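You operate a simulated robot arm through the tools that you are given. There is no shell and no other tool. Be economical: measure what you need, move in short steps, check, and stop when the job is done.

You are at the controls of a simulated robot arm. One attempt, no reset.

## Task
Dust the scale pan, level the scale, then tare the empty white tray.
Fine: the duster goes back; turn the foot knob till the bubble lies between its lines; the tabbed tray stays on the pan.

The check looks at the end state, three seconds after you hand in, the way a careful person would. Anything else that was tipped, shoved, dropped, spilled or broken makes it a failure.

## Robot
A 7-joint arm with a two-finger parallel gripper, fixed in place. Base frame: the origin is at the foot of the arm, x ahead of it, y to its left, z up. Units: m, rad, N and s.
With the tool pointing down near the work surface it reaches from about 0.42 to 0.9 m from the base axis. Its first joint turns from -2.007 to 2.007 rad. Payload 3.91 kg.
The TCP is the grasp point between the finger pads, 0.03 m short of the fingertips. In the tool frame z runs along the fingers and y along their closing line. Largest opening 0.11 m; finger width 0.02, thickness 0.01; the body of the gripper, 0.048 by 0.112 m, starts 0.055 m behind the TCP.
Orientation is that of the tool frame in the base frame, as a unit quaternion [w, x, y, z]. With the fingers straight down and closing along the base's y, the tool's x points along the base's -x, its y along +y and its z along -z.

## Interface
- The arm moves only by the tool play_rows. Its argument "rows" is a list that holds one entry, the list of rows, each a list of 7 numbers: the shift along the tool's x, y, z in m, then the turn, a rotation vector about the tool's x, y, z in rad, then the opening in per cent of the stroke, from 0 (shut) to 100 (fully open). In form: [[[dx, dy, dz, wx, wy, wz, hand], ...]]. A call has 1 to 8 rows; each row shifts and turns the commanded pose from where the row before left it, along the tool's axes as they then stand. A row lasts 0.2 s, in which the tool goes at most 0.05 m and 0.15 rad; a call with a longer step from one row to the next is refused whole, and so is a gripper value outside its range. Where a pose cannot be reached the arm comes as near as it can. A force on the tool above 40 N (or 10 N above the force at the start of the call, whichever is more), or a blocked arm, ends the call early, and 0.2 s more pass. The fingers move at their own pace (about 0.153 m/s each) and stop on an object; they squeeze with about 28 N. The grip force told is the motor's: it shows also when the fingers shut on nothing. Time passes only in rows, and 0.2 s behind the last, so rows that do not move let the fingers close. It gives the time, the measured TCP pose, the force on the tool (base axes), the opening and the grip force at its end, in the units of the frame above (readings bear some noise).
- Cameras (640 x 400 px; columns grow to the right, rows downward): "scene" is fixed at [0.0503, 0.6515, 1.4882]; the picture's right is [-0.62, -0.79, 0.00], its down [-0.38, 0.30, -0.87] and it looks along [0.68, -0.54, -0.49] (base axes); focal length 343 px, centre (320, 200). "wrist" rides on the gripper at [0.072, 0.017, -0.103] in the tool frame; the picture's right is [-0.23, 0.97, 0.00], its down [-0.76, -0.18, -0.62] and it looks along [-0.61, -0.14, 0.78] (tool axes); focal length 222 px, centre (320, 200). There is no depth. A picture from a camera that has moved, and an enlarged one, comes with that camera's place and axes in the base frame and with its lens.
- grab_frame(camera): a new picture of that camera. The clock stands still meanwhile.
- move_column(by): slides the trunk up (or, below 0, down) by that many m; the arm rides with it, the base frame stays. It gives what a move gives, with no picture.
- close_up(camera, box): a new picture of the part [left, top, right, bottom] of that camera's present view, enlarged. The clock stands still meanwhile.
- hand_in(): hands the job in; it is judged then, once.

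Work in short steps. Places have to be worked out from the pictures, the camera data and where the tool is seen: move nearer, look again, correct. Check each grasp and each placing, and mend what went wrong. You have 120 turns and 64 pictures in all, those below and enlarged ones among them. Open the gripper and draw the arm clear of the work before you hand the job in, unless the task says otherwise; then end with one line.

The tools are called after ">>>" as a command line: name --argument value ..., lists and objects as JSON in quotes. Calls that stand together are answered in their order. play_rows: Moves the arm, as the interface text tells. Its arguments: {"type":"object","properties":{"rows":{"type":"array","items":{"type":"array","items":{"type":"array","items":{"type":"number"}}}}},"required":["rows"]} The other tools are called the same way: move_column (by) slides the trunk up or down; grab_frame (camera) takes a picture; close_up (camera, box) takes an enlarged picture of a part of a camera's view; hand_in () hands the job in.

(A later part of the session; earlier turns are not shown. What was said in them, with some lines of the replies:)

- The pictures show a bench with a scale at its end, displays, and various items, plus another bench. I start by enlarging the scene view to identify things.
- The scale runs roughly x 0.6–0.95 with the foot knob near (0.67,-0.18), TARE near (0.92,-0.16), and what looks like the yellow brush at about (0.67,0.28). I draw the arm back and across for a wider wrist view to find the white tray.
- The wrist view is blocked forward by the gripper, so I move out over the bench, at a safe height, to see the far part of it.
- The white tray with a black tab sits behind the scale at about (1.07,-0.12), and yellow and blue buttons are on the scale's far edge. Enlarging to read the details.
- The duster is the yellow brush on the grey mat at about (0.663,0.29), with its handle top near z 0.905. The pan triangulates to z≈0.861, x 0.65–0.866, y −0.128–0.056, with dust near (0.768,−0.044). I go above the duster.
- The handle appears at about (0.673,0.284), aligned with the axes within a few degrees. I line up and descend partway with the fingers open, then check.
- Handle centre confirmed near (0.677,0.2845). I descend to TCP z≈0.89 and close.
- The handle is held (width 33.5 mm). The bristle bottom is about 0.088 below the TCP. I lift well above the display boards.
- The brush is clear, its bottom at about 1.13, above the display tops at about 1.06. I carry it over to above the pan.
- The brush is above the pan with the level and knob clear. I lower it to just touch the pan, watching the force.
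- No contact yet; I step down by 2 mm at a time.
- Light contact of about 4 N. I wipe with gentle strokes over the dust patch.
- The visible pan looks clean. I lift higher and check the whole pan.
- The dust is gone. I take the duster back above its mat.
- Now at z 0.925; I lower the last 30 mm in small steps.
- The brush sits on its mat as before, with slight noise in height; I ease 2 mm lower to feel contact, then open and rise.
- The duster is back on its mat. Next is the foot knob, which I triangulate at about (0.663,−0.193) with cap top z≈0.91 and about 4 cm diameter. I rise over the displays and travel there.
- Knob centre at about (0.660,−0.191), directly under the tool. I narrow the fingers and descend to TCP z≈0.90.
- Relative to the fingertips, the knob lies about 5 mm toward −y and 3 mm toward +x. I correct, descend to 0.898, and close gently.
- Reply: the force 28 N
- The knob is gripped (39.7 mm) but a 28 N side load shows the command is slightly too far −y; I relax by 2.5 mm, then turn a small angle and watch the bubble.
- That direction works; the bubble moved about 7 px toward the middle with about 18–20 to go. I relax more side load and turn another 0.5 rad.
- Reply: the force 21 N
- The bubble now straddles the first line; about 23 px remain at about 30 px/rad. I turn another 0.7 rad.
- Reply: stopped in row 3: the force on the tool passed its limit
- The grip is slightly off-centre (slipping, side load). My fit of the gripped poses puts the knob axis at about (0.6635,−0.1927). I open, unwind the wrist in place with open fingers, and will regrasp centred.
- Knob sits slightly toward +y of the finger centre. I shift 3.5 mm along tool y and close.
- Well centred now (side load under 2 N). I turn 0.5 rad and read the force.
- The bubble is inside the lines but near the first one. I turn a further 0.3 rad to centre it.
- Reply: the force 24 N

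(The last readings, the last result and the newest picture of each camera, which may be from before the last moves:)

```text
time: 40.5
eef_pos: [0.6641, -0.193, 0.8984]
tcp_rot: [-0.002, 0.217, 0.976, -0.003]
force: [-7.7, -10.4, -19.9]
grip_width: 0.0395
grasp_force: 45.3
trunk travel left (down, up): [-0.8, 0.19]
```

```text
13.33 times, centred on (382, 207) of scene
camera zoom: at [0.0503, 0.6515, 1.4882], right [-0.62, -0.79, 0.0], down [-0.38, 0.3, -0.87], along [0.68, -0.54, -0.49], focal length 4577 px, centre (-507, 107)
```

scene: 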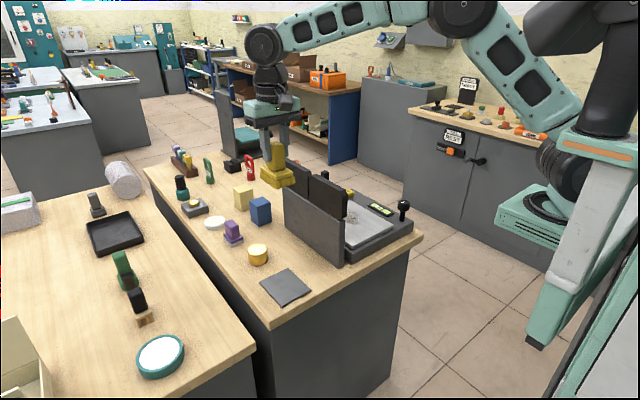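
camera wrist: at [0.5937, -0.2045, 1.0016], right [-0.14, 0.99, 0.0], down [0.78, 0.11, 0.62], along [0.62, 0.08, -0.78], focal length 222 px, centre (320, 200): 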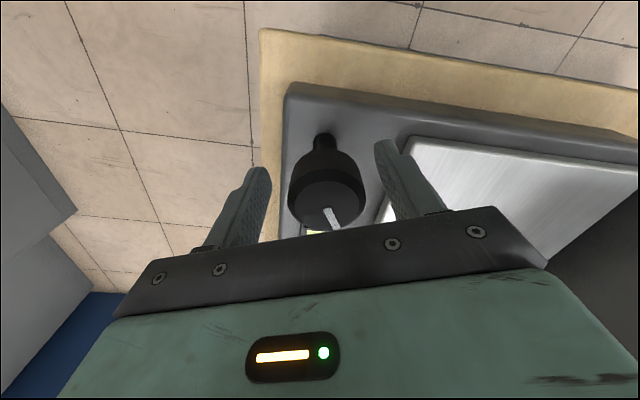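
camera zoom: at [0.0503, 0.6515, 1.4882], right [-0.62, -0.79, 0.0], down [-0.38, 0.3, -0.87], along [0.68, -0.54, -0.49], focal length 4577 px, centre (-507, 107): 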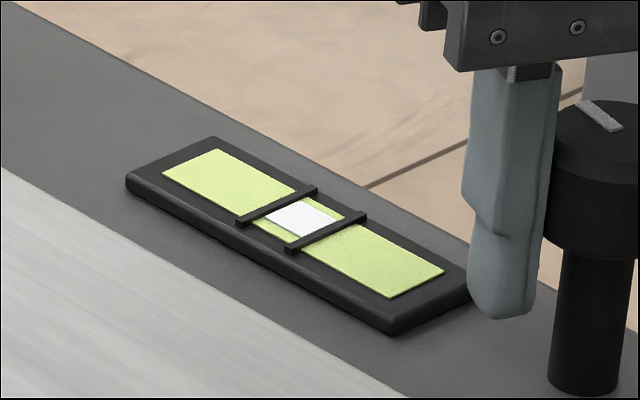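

The bubble appears centred between the lines. I release, rise straight up, and recheck.

>>> play_rows --rows '[[[0, 0, 0, 0, 0, 0, 45], [0, 0, 0, 0, 0, 0, 65], [0, 0, 0, 0, 0, 0, 65], [0, 0, -0.04, 0, 0, 0, 65], [0, 0, -0.045, 0, 0, 0, 65], [0, 0, -0.045, 0, 0, -0.14, 65], [0, 0, -0.045, 0, 0, -0.14, 65], [0, 0, -0.045, 0, 0, -0.15, 65]]]'

>>> close_up --camera "scene" --box '[362, 187, 422, 227]'

>>> grab_frame --camera "wrist"

```text
time: 42.3
eef_pos: [0.6641, -0.1916, 1.1174]
tcp_rot: [-0.001, 0.002, 1.0, -0.002]
force: [0.6, -0.3, 0.3]
grip_width: 0.0715
grasp_force: 0.0
trunk travel left (down, up): [-0.8, 0.19]
```

```text
10.00 times, centred on (392, 207) of scene
camera zoom: at [0.0503, 0.6515, 1.4882], right [-0.62, -0.79, 0.0], down [-0.38, 0.3, -0.87], along [0.68, -0.54, -0.49], focal length 3433 px, centre (-400, 130)
```

zoom: 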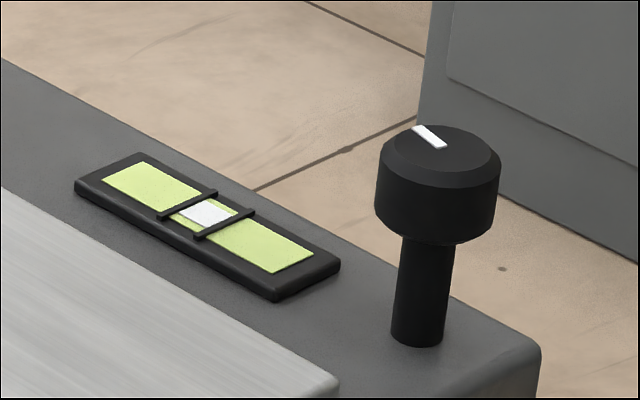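

```text
23 pictures are left
camera wrist: at [0.5939, -0.1745, 1.2216], right [0.23, 0.97, 0.0], down [0.76, -0.18, 0.62], along [0.6, -0.15, -0.78], focal length 222 px, centre (320, 200)
```

wrist: 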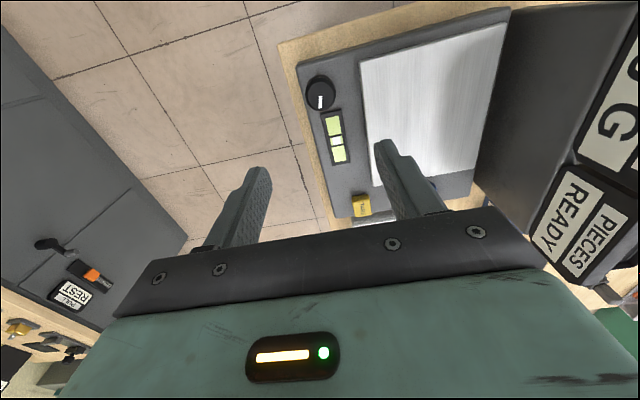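

The bubble is between the lines and the display reads READY / 0 g. Now the tray: centre at about (1.066,−0.114), with an upright tab near (1.062,−0.169) up to z≈0.885. That is beyond straight-down reach, so I will tilt the fingers outward about 0.5 rad and use the trunk; first I rise and tilt.

>>> play_rows --rows '[[[0, 0, -0.045, 0, 0, 0, 65], [0, 0, -0.045, 0, 0, 0, 65], [0, 0, -0.045, 0, 0, 0, 65], [0, 0, -0.045, 0, 0, 0, 65], [0, 0, 0, 0, -0.13, 0, 65], [0, 0, 0, 0, -0.13, 0, 65], [0, 0, 0, 0, -0.12, 0, 65], [0, 0, 0, 0, -0.12, 0, 65]]]'

>>> move_column --by -0.2

>>> grab_frame --camera "wrist"

```text
time: 44.1
eef_pos: [0.6669, -0.1906, 1.2985]
tcp_rot: [0.247, 0.002, 0.969, -0.002]
force: [0.7, 0.1, 0.1]
grip_width: 0.0717
grasp_force: 0.1
trunk travel left (down, up): [-0.8, 0.19]
```

```text
time: 46.3
eef_pos: [0.666, -0.1907, 1.0991]
tcp_rot: [0.246, 0.002, 0.969, -0.002]
force: [-0.6, -0.3, 0.6]
grip_width: 0.0716
grasp_force: 0.1
trunk travel left (down, up): [-0.6, 0.39]
```

```text
22 pictures are left
camera wrist: at [0.5545, -0.1725, 1.154], right [0.2, 0.97, 0.11], down [0.37, -0.18, 0.91], along [0.91, -0.15, -0.4], focal length 222 px, centre (320, 200)
```

wrist: 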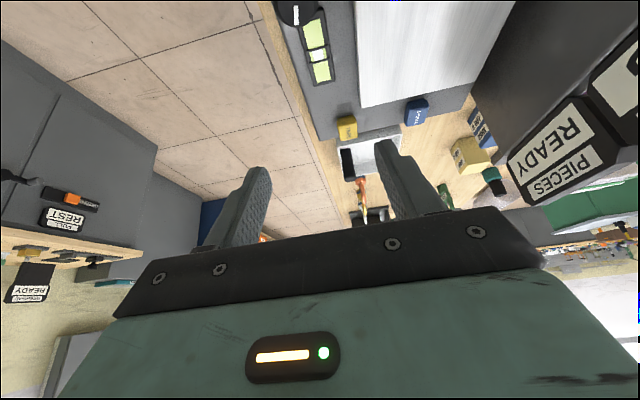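

The tab and tray are visible ahead. I move the tool outward 0.28 m at this height.

>>> play_rows --rows '[[[-0.0351, 0.003, 0.0191, 0, 0, 0, 65], [-0.0351, 0.003, 0.0191, 0, 0, 0, 65], [-0.0351, 0.003, 0.0191, 0, 0, 0, 65], [-0.0351, 0.003, 0.0191, 0, 0, 0, 65], [-0.0351, 0.003, 0.0191, 0, 0, 0, 65], [-0.0351, 0.003, 0.0191, 0, 0, 0, 65], [-0.0351, 0.003, 0.0191, 0, 0, 0, 65]]]'

>>> grab_frame --camera "wrist"

>>> grab_frame --camera "scene"

```text
time: 47.9
eef_pos: [0.947, -0.1721, 1.0971]
tcp_rot: [0.247, 0.002, 0.969, -0.002]
force: [0.0, 0.1, 0.5]
grip_width: 0.0716
grasp_force: 0.0
trunk travel left (down, up): [-0.6, 0.39]
```

```text
21 pictures are left
camera wrist: at [0.8355, -0.1532, 1.1517], right [0.21, 0.97, 0.11], down [0.37, -0.18, 0.91], along [0.91, -0.15, -0.4], focal length 222 px, centre (320, 200)
```

wrist: 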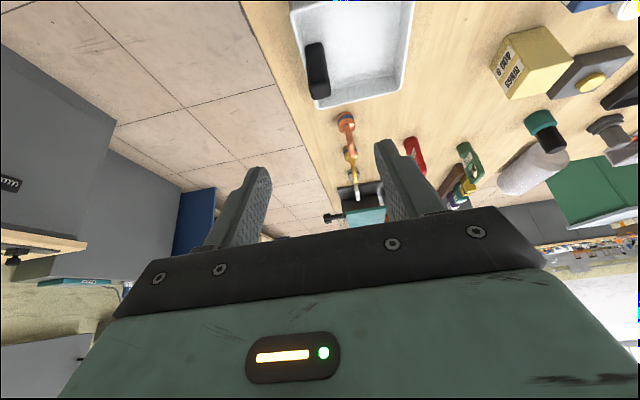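

```text
20 pictures are left
```

scene: 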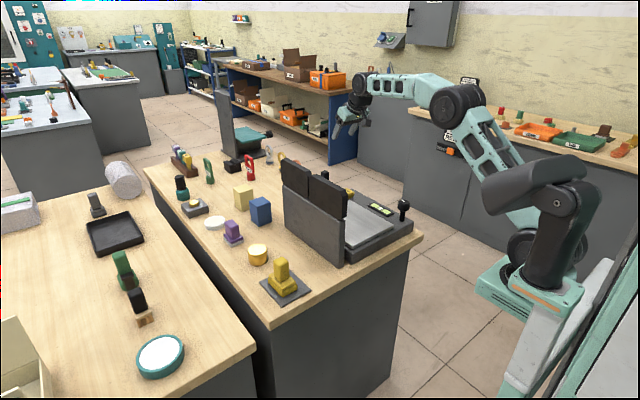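

Arm reaches comfortably. The tab centre is at about (1.061,−0.171), top z≈0.883, so the approach is nearly along the tool axis. I advance 0.16 m and check.

>>> play_rows --rows '[[[0.0025, 0, 0.04, 0, 0, 0, 65], [0.0025, 0, 0.04, 0, 0, 0, 65], [0.0025, 0, 0.04, 0, 0, 0, 65], [0.0025, 0, 0.04, 0, 0, 0, 65]]]'

>>> grab_frame --camera "wrist"

```text
time: 48.9
eef_pos: [1.0128, -0.1714, 0.9536]
tcp_rot: [0.246, 0.002, 0.969, -0.002]
force: [0.5, 0.2, 0.3]
grip_width: 0.0717
grasp_force: 0.1
trunk travel left (down, up): [-0.6, 0.39]
```

```text
19 pictures are left
camera wrist: at [0.9014, -0.1545, 1.0089], right [0.2, 0.97, 0.11], down [0.37, -0.18, 0.91], along [0.91, -0.15, -0.4], focal length 222 px, centre (320, 200)
```

wrist: 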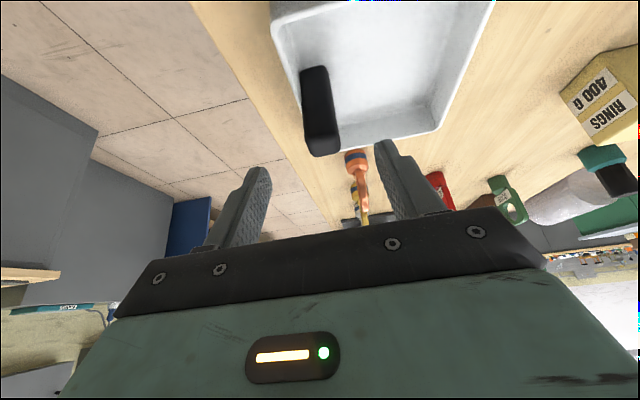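

On course: tab centre (1.063,−0.172). I advance the last 0.098 m and close.

>>> play_rows --rows '[[[0, -0.001, 0.035, 0, 0, 0, 65], [-0.002, 0, 0.035, 0, 0, 0, 65], [0, 0, 0.027, 0, 0, 0, 65], [0, 0, 0, 0, 0, 0, 40], [0, 0, 0, 0, 0, 0, 10], [0, 0, 0, 0, 0, 0, 10]]]'

>>> grab_frame --camera "wrist"

```text
time: 50.3
eef_pos: [1.0387, -0.173, 0.8781]
tcp_rot: [0.247, 0.002, 0.969, -0.002]
force: [0.3, -0.5, 0.9]
grip_width: 0.0297
grasp_force: 28.3
out of reach, approached as far as the arm can: row 2, 3
trunk travel left (down, up): [-0.6, 0.39]
```

```text
18 pictures are left
camera wrist: at [0.9276, -0.154, 0.9338], right [0.2, 0.97, 0.11], down [0.37, -0.18, 0.91], along [0.91, -0.15, -0.4], focal length 222 px, centre (320, 200)
```

wrist: 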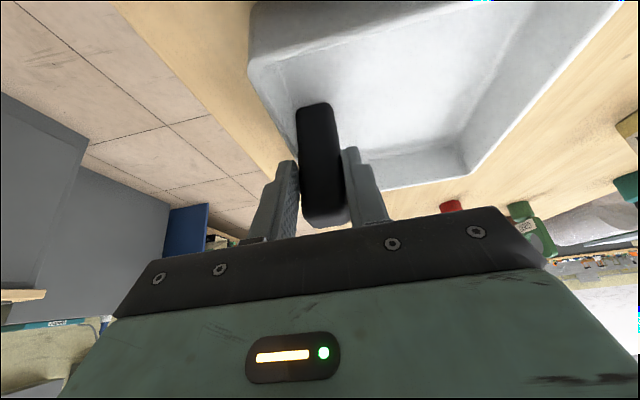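

The arm ran out of reach 24 mm short, so the grip is only on the tab's front edge. I open, back off along the tool axis, then lower the trunk and tilt more.

>>> play_rows --rows '[[[0, 0, 0, 0, 0, 0, 40], [0, 0, 0, 0, 0, 0, 65], [0, 0, 0, 0, 0, 0, 65], [0, 0, -0.04, 0, 0, 0, 65], [0, 0, -0.05, 0, 0, 0, 65], [0, 0, -0.05, 0, 0, 0, 65], [0, 0, -0.05, 0, 0, 0, 65], [0, 0, -0.05, 0, 0, 0, 65]]]'

>>> play_rows --rows '[[[0, 0, -0.04, 0, -0.08, 0, 65], [0, 0, -0.02, 0, -0.07, 0, 65]]]'

>>> move_column --by -0.15

>>> grab_frame --camera "wrist"

```text
time: 52.1
eef_pos: [0.9253, -0.1723, 1.0903]
tcp_rot: [0.246, 0.002, 0.969, -0.002]
force: [0.5, -0.4, -0.4]
grip_width: 0.0714
grasp_force: 0.1
trunk travel left (down, up): [-0.6, 0.39]
```

```text
time: 52.7
eef_pos: [0.8932, -0.1716, 1.1416]
tcp_rot: [0.318, 0.003, 0.948, -0.003]
force: [-0.4, -0.3, 0.0]
grip_width: 0.0714
grasp_force: 0.1
trunk travel left (down, up): [-0.6, 0.39]
```

```text
time: 54.4
eef_pos: [0.8939, -0.1709, 0.9938]
tcp_rot: [0.318, 0.002, 0.948, -0.002]
force: [-0.1, 0.2, -0.4]
grip_width: 0.0713
grasp_force: 0.0
trunk travel left (down, up): [-0.45, 0.54]
```

```text
17 pictures are left
camera wrist: at [0.7749, -0.1528, 1.0309], right [0.19, 0.97, 0.13], down [0.23, -0.18, 0.96], along [0.96, -0.15, -0.26], focal length 222 px, centre (320, 200)
```

wrist: 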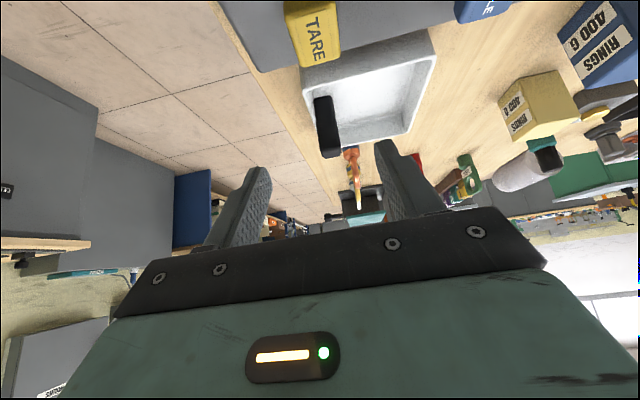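

Tab unchanged at (1.059,−0.172), and TARE refined to about (0.911,−0.163). With tilt 0.65 rad and the lower trunk, I approach again.

>>> play_rows --rows '[[[-0.0112, -0.001, 0.0396, 0, 0, 0, 65], [-0.0112, 0, 0.0396, 0, 0, 0, 65], [-0.0112, 0, 0.0396, 0, 0, 0, 65], [-0.0112, 0, 0.0396, 0, 0, 0, 65], [-0.0112, 0, 0.0396, 0, 0, 0, 65]]]'

>>> grab_frame --camera "wrist"

```text
time: 55.6
eef_pos: [1.0474, -0.1723, 0.8663]
tcp_rot: [0.318, 0.003, 0.948, -0.003]
force: [0.4, -0.1, 1.2]
grip_width: 0.0715
grasp_force: 0.1
out of reach, approached as far as the arm can: row 5
trunk travel left (down, up): [-0.45, 0.54]
```

```text
16 pictures are left
camera wrist: at [0.9285, -0.1534, 0.9039], right [0.19, 0.97, 0.13], down [0.23, -0.18, 0.96], along [0.95, -0.15, -0.26], focal length 222 px, centre (320, 200)
```

wrist: 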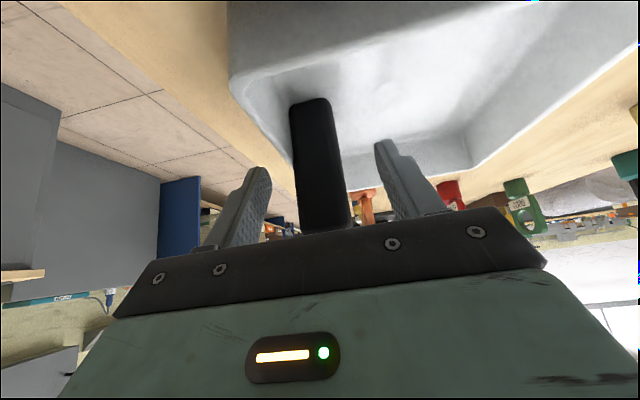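

Now reached x 1.047, z 0.866, so the finger pads cover the tab's centre. I close and lift slightly to test.

>>> play_rows --rows '[[[0, 0, 0, 0, 0, 0, 40], [0, 0, 0, 0, 0, 0, 10], [0, 0, 0, 0, 0, 0, 10]]]'

>>> play_rows --rows '[[[-0.006, 0, -0.008, 0, 0, 0, 10], [-0.006, 0, -0.008, 0, 0, 0, 10], [-0.006, 0, -0.008, 0, 0, 0, 10]]]'

>>> grab_frame --camera "wrist"

>>> close_up --camera "scene" --box '[270, 100, 430, 200]'

```text
time: 56.4
eef_pos: [1.0468, -0.1713, 0.8658]
tcp_rot: [0.318, 0.002, 0.948, -0.002]
force: [0.8, 0.3, 1.0]
grip_width: 0.0325
grasp_force: 28.3
trunk travel left (down, up): [-0.45, 0.54]
```

```text
time: 57.2
eef_pos: [1.0432, -0.1722, 0.8938]
tcp_rot: [0.318, 0.002, 0.948, -0.002]
force: [0.1, -0.1, -1.3]
grip_width: 0.0322
grasp_force: 28.2
out of reach, approached as far as the arm can: row 3
trunk travel left (down, up): [-0.45, 0.54]
```

```text
15 pictures are left
camera wrist: at [0.924, -0.1536, 0.9315], right [0.19, 0.97, 0.13], down [0.23, -0.18, 0.96], along [0.95, -0.15, -0.26], focal length 222 px, centre (320, 200)
```

wrist: 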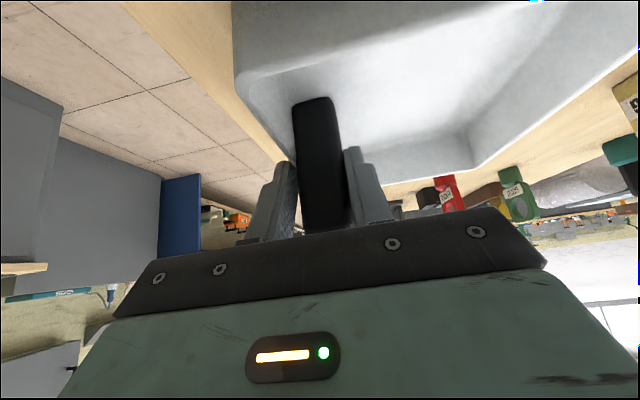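

```text
4.00 times, centred on (350, 150) of scene
camera zoom: at [0.0503, 0.6515, 1.4882], right [-0.62, -0.79, 0.0], down [-0.38, 0.3, -0.87], along [0.68, -0.54, -0.49], focal length 1373 px, centre (200, 400)
```

zoom: 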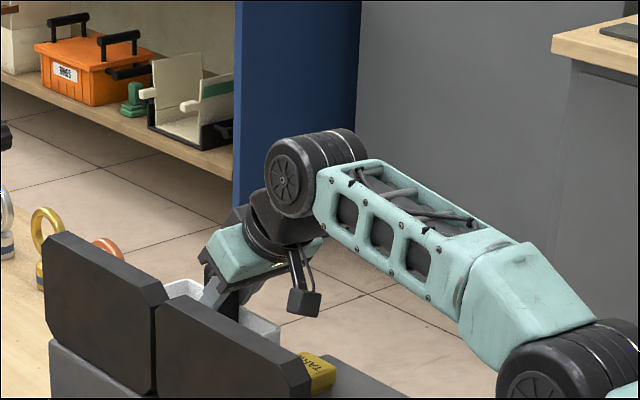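

The tray is lifted and held. I raise the trunk 0.35 m, straight up, so tray and arm are well clear before bringing it back.

>>> move_column --by 0.35

>>> grab_frame --camera "scene"

```text
time: 60.6
eef_pos: [1.0427, -0.1705, 1.2441]
tcp_rot: [0.318, 0.002, 0.948, -0.003]
force: [-0.8, -0.3, -1.5]
grip_width: 0.0322
grasp_force: 28.3
trunk travel left (down, up): [-0.8, 0.19]
```

```text
13 pictures are left
```

scene: 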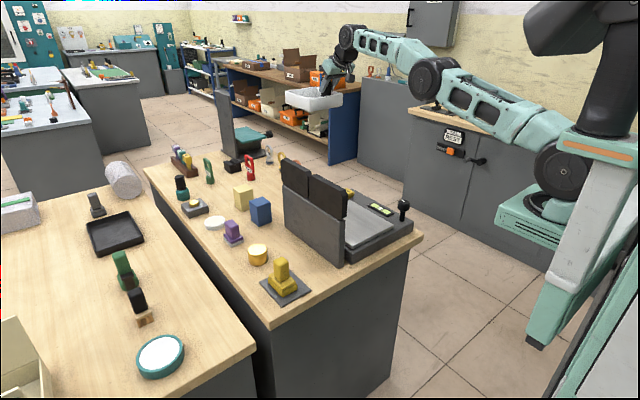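

Held level. Now I retract over the pan: −0.305 m in x, +0.078 m in y.

>>> play_rows --rows '[[[0.0303, 0.0097, -0.0229, 0, 0, 0, 10], [0.0303, 0.0097, -0.0229, 0, 0, 0, 10], [0.0303, 0.0097, -0.0229, 0, 0, 0, 10], [0.0303, 0.0097, -0.0229, 0, 0, 0, 10], [0.0303, 0.0097, -0.0229, 0, 0, 0, 10], [0.0303, 0.0097, -0.0229, 0, 0, 0, 10], [0.0303, 0.0097, -0.0229, 0, 0, 0, 10], [0.0303, 0.0097, -0.0229, 0, 0, 0, 10]]]'

>>> grab_frame --camera "wrist"

```text
time: 62.5
eef_pos: [0.7368, -0.0915, 1.2426]
tcp_rot: [0.318, 0.001, 0.948, -0.001]
force: [1.2, -0.2, -2.5]
grip_width: 0.0323
grasp_force: 27.8
trunk travel left (down, up): [-0.8, 0.19]
```

```text
12 pictures are left
camera wrist: at [0.6181, -0.0735, 1.281], right [0.19, 0.97, 0.13], down [0.23, -0.18, 0.96], along [0.95, -0.15, -0.26], focal length 222 px, centre (320, 200)
```

wrist: 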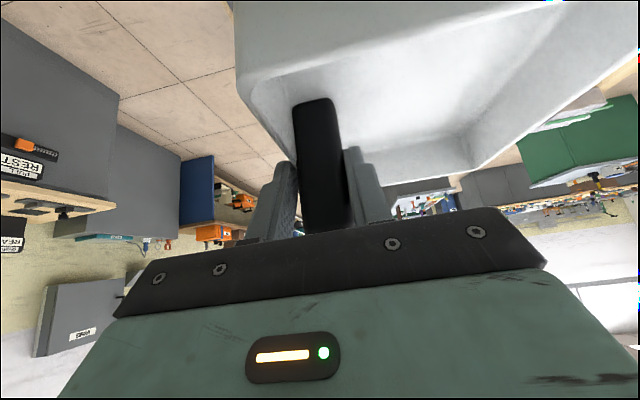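

Tray still level. I lower partway toward the pan, keeping a few mm away from the display side, and check.

>>> play_rows --rows '[[[0.0253, -0.003, 0.0335, 0, 0, 0, 10], [0.0253, 0, 0.0335, 0, 0, 0, 10], [0.0253, 0, 0.0335, 0, 0, 0, 10], [0.0253, 0, 0.0335, 0, 0, 0, 10], [0.0253, 0, 0.0335, 0, 0, 0, 10], [0.0253, 0, 0.0335, 0, 0, 0, 10]]]'

>>> close_up --camera "scene" --box '[290, 120, 430, 260]'

```text
time: 63.9
eef_pos: [0.7409, -0.0984, 0.9938]
tcp_rot: [0.319, 0.002, 0.948, -0.003]
force: [-0.2, 0.8, -0.9]
grip_width: 0.0322
grasp_force: 28.1
trunk travel left (down, up): [-0.8, 0.19]
```

```text
2.86 times, centred on (360, 190) of scene
camera zoom: at [0.0503, 0.6515, 1.4882], right [-0.62, -0.79, 0.0], down [-0.38, 0.3, -0.87], along [0.68, -0.54, -0.49], focal length 981 px, centre (206, 229)
```

zoom: 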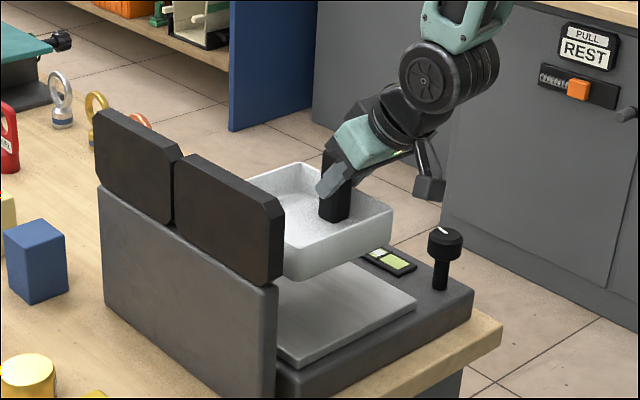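

Clear of panels and knob. I lower the last part in steps, watching for contact near z≈0.927.

>>> play_rows --rows '[[[0.0151, 0, 0.02, 0, 0, 0, 10], [0.0151, 0, 0.02, 0, 0, 0, 10], [0.0042, 0, 0.0056, 0, 0, 0, 10], [0.0012, 0, 0.0016, 0, 0, 0, 10], [0.0012, 0, 0.0016, 0, 0, 0, 10]]]'

>>> close_up --camera "scene" --box '[310, 150, 430, 260]'

```text
time: 65.0
eef_pos: [0.7386, -0.0979, 0.9302]
tcp_rot: [0.318, 0.003, 0.948, -0.002]
force: [-0.2, -0.1, -1.8]
grip_width: 0.0323
grasp_force: 28.3
trunk travel left (down, up): [-0.8, 0.19]
```

```text
3.64 times, centred on (370, 205) of scene
camera zoom: at [0.0503, 0.6515, 1.4882], right [-0.62, -0.79, 0.0], down [-0.38, 0.3, -0.87], along [0.68, -0.54, -0.49], focal length 1248 px, centre (138, 182)
```

zoom: 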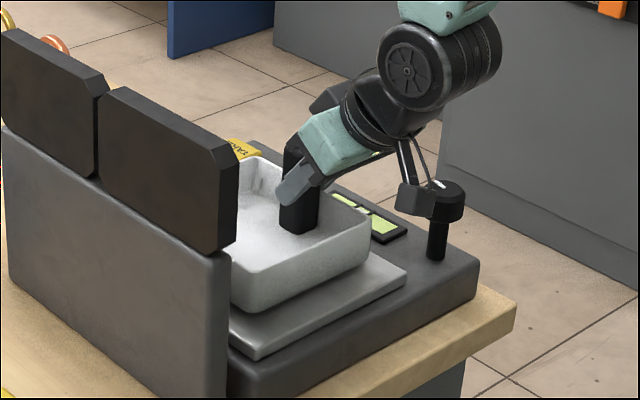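

Almost touching; I continue in 1.5 mm steps.

>>> play_rows --rows '[[[0.0009, 0, 0.0012, 0, 0, 0, 10], [0.0009, 0, 0.0012, 0, 0, 0, 10], [0.0009, 0, 0.0012, 0, 0, 0, 10]]]'

```text
time: 65.8
eef_pos: [0.7386, -0.096, 0.9262]
tcp_rot: [0.318, 0.002, 0.948, -0.003]
force: [-0.4, 0.2, -2.1]
grip_width: 0.0322
grasp_force: 28.5
trunk travel left (down, up): [-0.8, 0.19]
```

>>> play_rows --rows '[[[0.0009, 0, 0.0012, 0, 0, 0, 10], [0.0009, 0, 0.0012, 0, 0, 0, 10]]]'

```text
time: 66.5
eef_pos: [0.7391, -0.0967, 0.9248]
tcp_rot: [0.32, 0.002, 0.947, -0.002]
force: [-6.1, -1.3, 19.0]
grip_width: 0.0326
grasp_force: 28.3
trunk travel left (down, up): [-0.8, 0.19]
```

Contact (19 N). I ease up 1 mm, open, and withdraw along the tool axis.

>>> play_rows --rows '[[[-0.0007, 0, -0.0009, 0, 0, 0, 10], [0, 0, 0, 0, 0, 0, 40], [0, 0, 0, 0, 0, 0, 60], [0, 0, 0, 0, 0, 0, 60], [0, 0, -0.03, 0, 0, 0, 60], [0, 0, -0.045, 0, 0, 0, 60], [-0.025, 0, -0.04, 0, 0, 0, 60], [-0.025, 0, -0.04, 0, 0, 0, 60]]]'

>>> grab_frame --camera "wrist"

>>> close_up --camera "scene" --box '[310, 150, 430, 260]'

```text
time: 68.2
eef_pos: [0.6829, -0.0942, 1.0771]
tcp_rot: [0.317, 0.002, 0.948, -0.002]
force: [0.1, -0.1, -0.2]
grip_width: 0.0659
grasp_force: 0.1
trunk travel left (down, up): [-0.8, 0.19]
```

```text
9 pictures are left
camera wrist: at [0.5636, -0.0761, 1.1149], right [0.19, 0.97, 0.13], down [0.23, -0.18, 0.96], along [0.95, -0.15, -0.26], focal length 222 px, centre (320, 200)
```

wrist: 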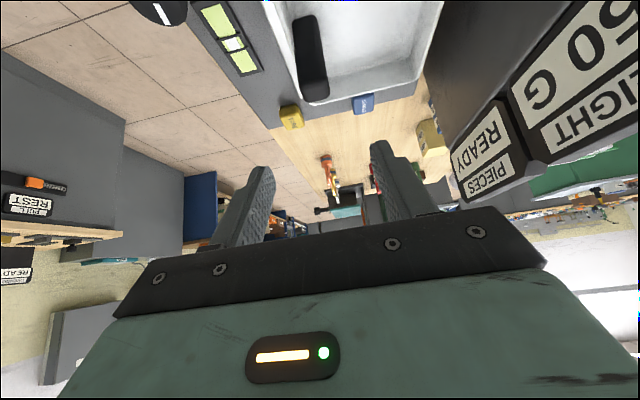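

```text
3.64 times, centred on (370, 205) of scene
camera zoom: at [0.0503, 0.6515, 1.4882], right [-0.62, -0.79, 0.0], down [-0.38, 0.3, -0.87], along [0.68, -0.54, -0.49], focal length 1248 px, centre (138, 182)
```

zoom: 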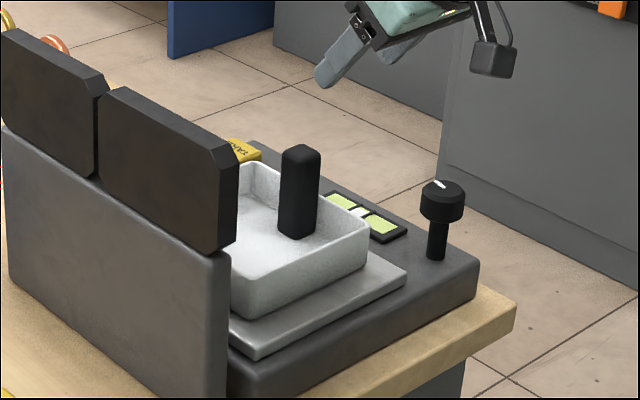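

The tray stands on the pan and the scale shows its weight; the bubble is still centred. Next is TARE: I untilt to vertical, shut the fingers, rise and move above (0.911,−0.163).

>>> play_rows --rows '[[[0, 0, -0.03, 0, 0.13, 0, 0], [0, 0, -0.03, 0, 0.13, 0, 0], [0, 0, -0.03, 0, 0.13, 0, 0], [0, 0, 0, 0, 0.13, 0, 0], [0, 0, 0, 0, 0.125, 0, 0]]]'

```text
time: 69.5
eef_pos: [0.6416, -0.097, 1.1565]
tcp_rot: [0.001, 0.003, 1.0, -0.001]
force: [-0.1, -0.9, -0.2]
grip_width: 0.0001
grasp_force: 28.2
trunk travel left (down, up): [-0.8, 0.19]
```

Vertical at (0.642,−0.097,1.157) with the fingers shut. I move out 0.27 m and −0.066 m in y, then lower the trunk 0.12 m.

>>> play_rows --rows '[[[-0.0385, -0.0094, 0, 0, 0, 0, 0], [-0.0385, -0.0094, 0, 0, 0, 0, 0], [-0.0385, -0.0094, 0, 0, 0, 0, 0], [-0.0385, -0.0094, 0, 0, 0, 0, 0], [-0.0385, -0.0094, 0, 0, 0, 0, 0], [-0.0385, -0.0094, 0, 0, 0, 0, 0], [-0.0385, -0.0094, 0, 0, 0, 0, 0]]]'

>>> move_column --by -0.15

>>> grab_frame --camera "wrist"

```text
time: 71.0
eef_pos: [0.9084, -0.1641, 1.1567]
tcp_rot: [0.001, 0.003, 1.0, -0.002]
force: [-1.0, -0.2, 0.5]
grip_width: 0.0
grasp_force: 28.3
trunk travel left (down, up): [-0.8, 0.19]
```

```text
time: 72.8
eef_pos: [0.9095, -0.1625, 1.0075]
tcp_rot: [0.002, 0.003, 1.0, -0.002]
force: [0.0, -0.1, -0.1]
grip_width: 0.0
grasp_force: 28.3
trunk travel left (down, up): [-0.65, 0.34]
```

```text
7 pictures are left
camera wrist: at [0.8385, -0.1454, 1.1102], right [0.23, 0.97, 0.0], down [0.76, -0.18, 0.63], along [0.61, -0.15, -0.78], focal length 222 px, centre (320, 200)
```

wrist: 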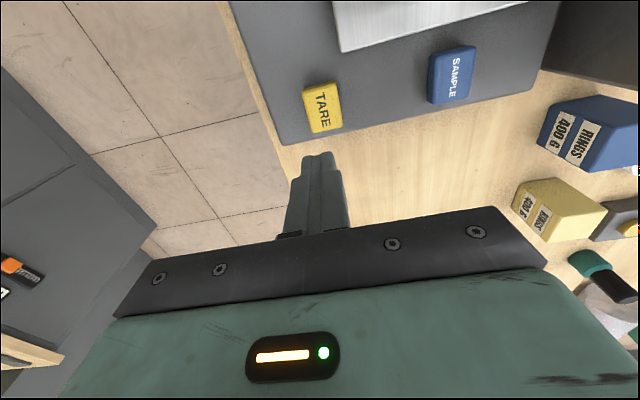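

TARE centre at (0.903,−0.162). I shift −6 mm in x and descend until the tips are about 1 cm above it.

>>> play_rows --rows '[[[0.006, 0, 0.03, 0, 0, 0, 0], [0, 0, 0.035, 0, 0, 0, 0], [0, 0, 0.025, 0, 0, 0, 0]]]'

>>> grab_frame --camera "wrist"

```text
time: 73.6
eef_pos: [0.9031, -0.1621, 0.9167]
tcp_rot: [0.001, 0.003, 1.0, -0.002]
force: [0.5, -0.3, 1.5]
grip_width: 0.0
grasp_force: 27.7
trunk travel left (down, up): [-0.65, 0.34]
```

```text
6 pictures are left
camera wrist: at [0.8324, -0.1447, 1.0188], right [0.23, 0.97, 0.0], down [0.76, -0.18, 0.63], along [0.61, -0.15, -0.78], focal length 222 px, centre (320, 200)
```

wrist: 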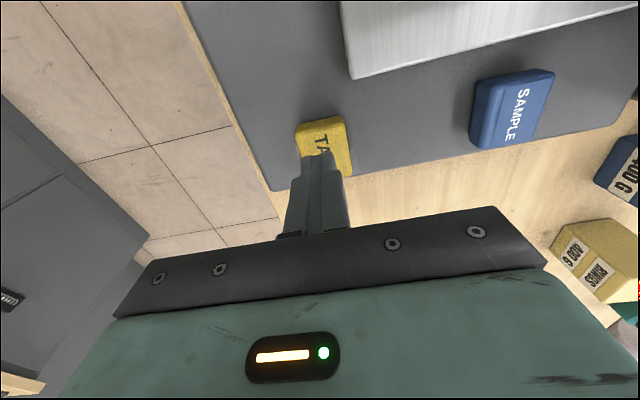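

Fingertips are just above the TARE centre. I press down in 3–4 mm steps until I feel the button give.

>>> play_rows --rows '[[[0, 0, 0.008, 0, 0, 0, 0], [0, 0, 0.004, 0, 0, 0, 0], [0, 0, 0.003, 0, 0, 0, 0]]]'

```text
time: 74.4
eef_pos: [0.9034, -0.1619, 0.9014]
tcp_rot: [0.001, 0.002, 1.0, -0.001]
force: [-0.1, 0.3, 0.0]
grip_width: 0.0
grasp_force: 27.6
trunk travel left (down, up): [-0.65, 0.34]
```

>>> play_rows --rows '[[[0, 0, 0.003, 0, 0, 0, 0], [0, 0, 0.003, 0, 0, 0, 0]]]'

```text
time: 75.0
eef_pos: [0.9022, -0.1631, 0.8978]
tcp_rot: [0.002, 0.003, 1.0, -0.001]
force: [-0.4, 2.1, 2.3]
grip_width: 0.0
grasp_force: 26.8
trunk travel left (down, up): [-0.65, 0.34]
```

Slight contact now (2 N). I press a few mm more.

>>> play_rows --rows '[[[0, 0, 0.002, 0, 0, 0, 0], [0, 0, 0.002, 0, 0, 0, 0]]]'

```text
time: 75.6
eef_pos: [0.9038, -0.1624, 0.8951]
tcp_rot: [0.002, 0.003, 1.0, -0.002]
force: [-3.9, 3.6, 13.2]
grip_width: 0.0
grasp_force: 28.1
trunk travel left (down, up): [-0.65, 0.34]
```

The button shows 13 N, likely pressed. I release, rise, and go back to read the display.

>>> play_rows --rows '[[[0, 0, 0.001, 0, 0, 0, 0], [0, 0, 0, 0, 0, 0, 0], [0, 0, -0.03, 0, 0, 0, 0], [0, 0, -0.04, 0, 0, 0, 0], [0, 0, -0.04, 0, 0, 0, 0]]]'

>>> move_column --by 0.15

>>> play_rows --rows '[[[0.045, -0.0075, 0, 0, 0, 0, 0], [0.045, -0.0075, 0, 0, 0, 0, 0], [0.045, -0.0075, 0, 0, 0, 0, 0], [0.045, -0.0075, 0, 0, 0, 0, 0], [0.045, -0.0075, 0, 0, 0, 0, 0], [0.045, -0.0075, 0, 0, 0, 0, 0], [0.045, -0.0075, 0, 0, 0, 0, 50]]]'

>>> grab_frame --camera "wrist"

```text
time: 76.8
eef_pos: [0.9021, -0.1623, 0.9993]
tcp_rot: [0.001, 0.003, 1.0, -0.002]
force: [-0.2, -0.1, -0.6]
grip_width: 0.0001
grasp_force: 27.8
trunk travel left (down, up): [-0.65, 0.34]
```

```text
time: 78.5
eef_pos: [0.9013, -0.1615, 1.1497]
tcp_rot: [0.002, 0.002, 1.0, -0.002]
force: [-0.2, -0.4, -1.0]
grip_width: 0.0
grasp_force: 27.8
trunk travel left (down, up): [-0.8, 0.19]
```

```text
time: 80.2
eef_pos: [0.5864, -0.2162, 1.1472]
tcp_rot: [0.002, 0.003, 1.0, -0.002]
force: [0.7, -0.5, -0.6]
grip_width: 0.0548
grasp_force: 0.0
trunk travel left (down, up): [-0.8, 0.19]
```

```text
5 pictures are left
camera wrist: at [0.5151, -0.1974, 1.2507], right [0.23, 0.97, 0.0], down [0.76, -0.18, 0.63], along [0.61, -0.15, -0.78], focal length 222 px, centre (320, 200)
```

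wrist: 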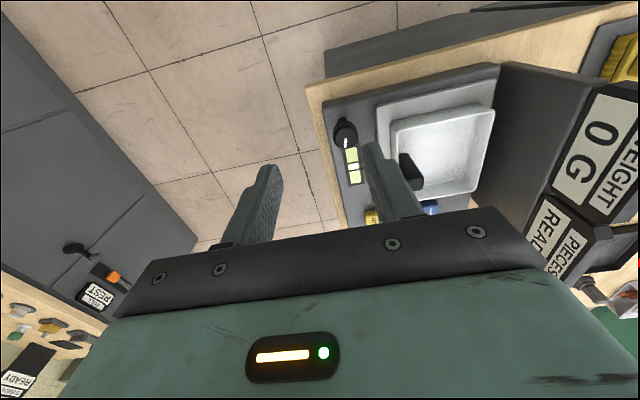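

The display reads 0 G with the tray on the pan and PIECES still READY. I make a last check of the bubble and the whole scene.

>>> close_up --camera "scene" --box '[342, 187, 422, 237]'

>>> grab_frame --camera "scene"

```text
8.00 times, centred on (382, 212) of scene
camera zoom: at [0.0503, 0.6515, 1.4882], right [-0.62, -0.79, 0.0], down [-0.38, 0.3, -0.87], along [0.68, -0.54, -0.49], focal length 2746 px, centre (-176, 104)
```

zoom: 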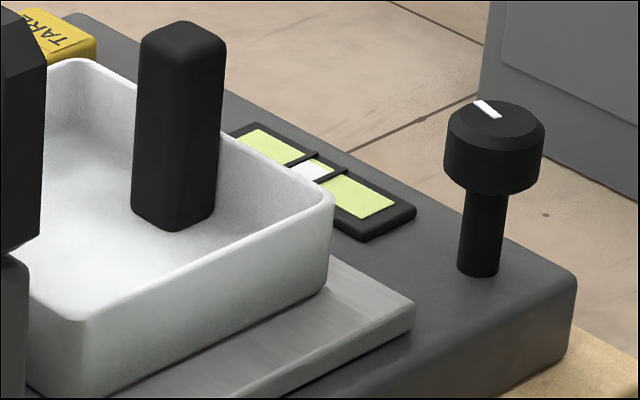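

```text
3 pictures are left
```

scene: 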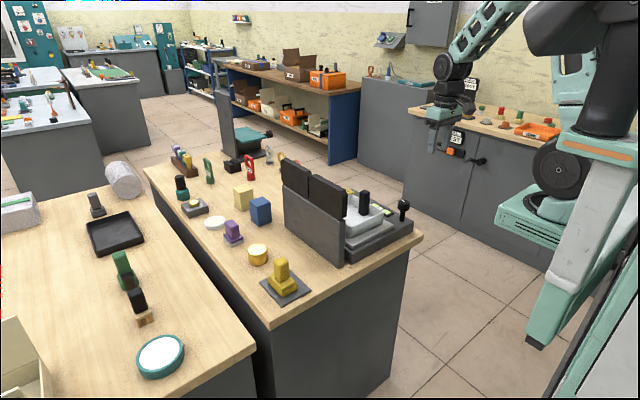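

Bubble centred, tray on the pan reading 0 G, duster on its mat, everything else in place, and the arm clear with the gripper open. I hand in.

>>> hand_in

```text
The job is handed in.
```

The job is handed in: the pan is dusted and the duster is back on its mat, the bubble sits between its lines, and the scale reads 0 G with the empty tabbed tray on the pan.
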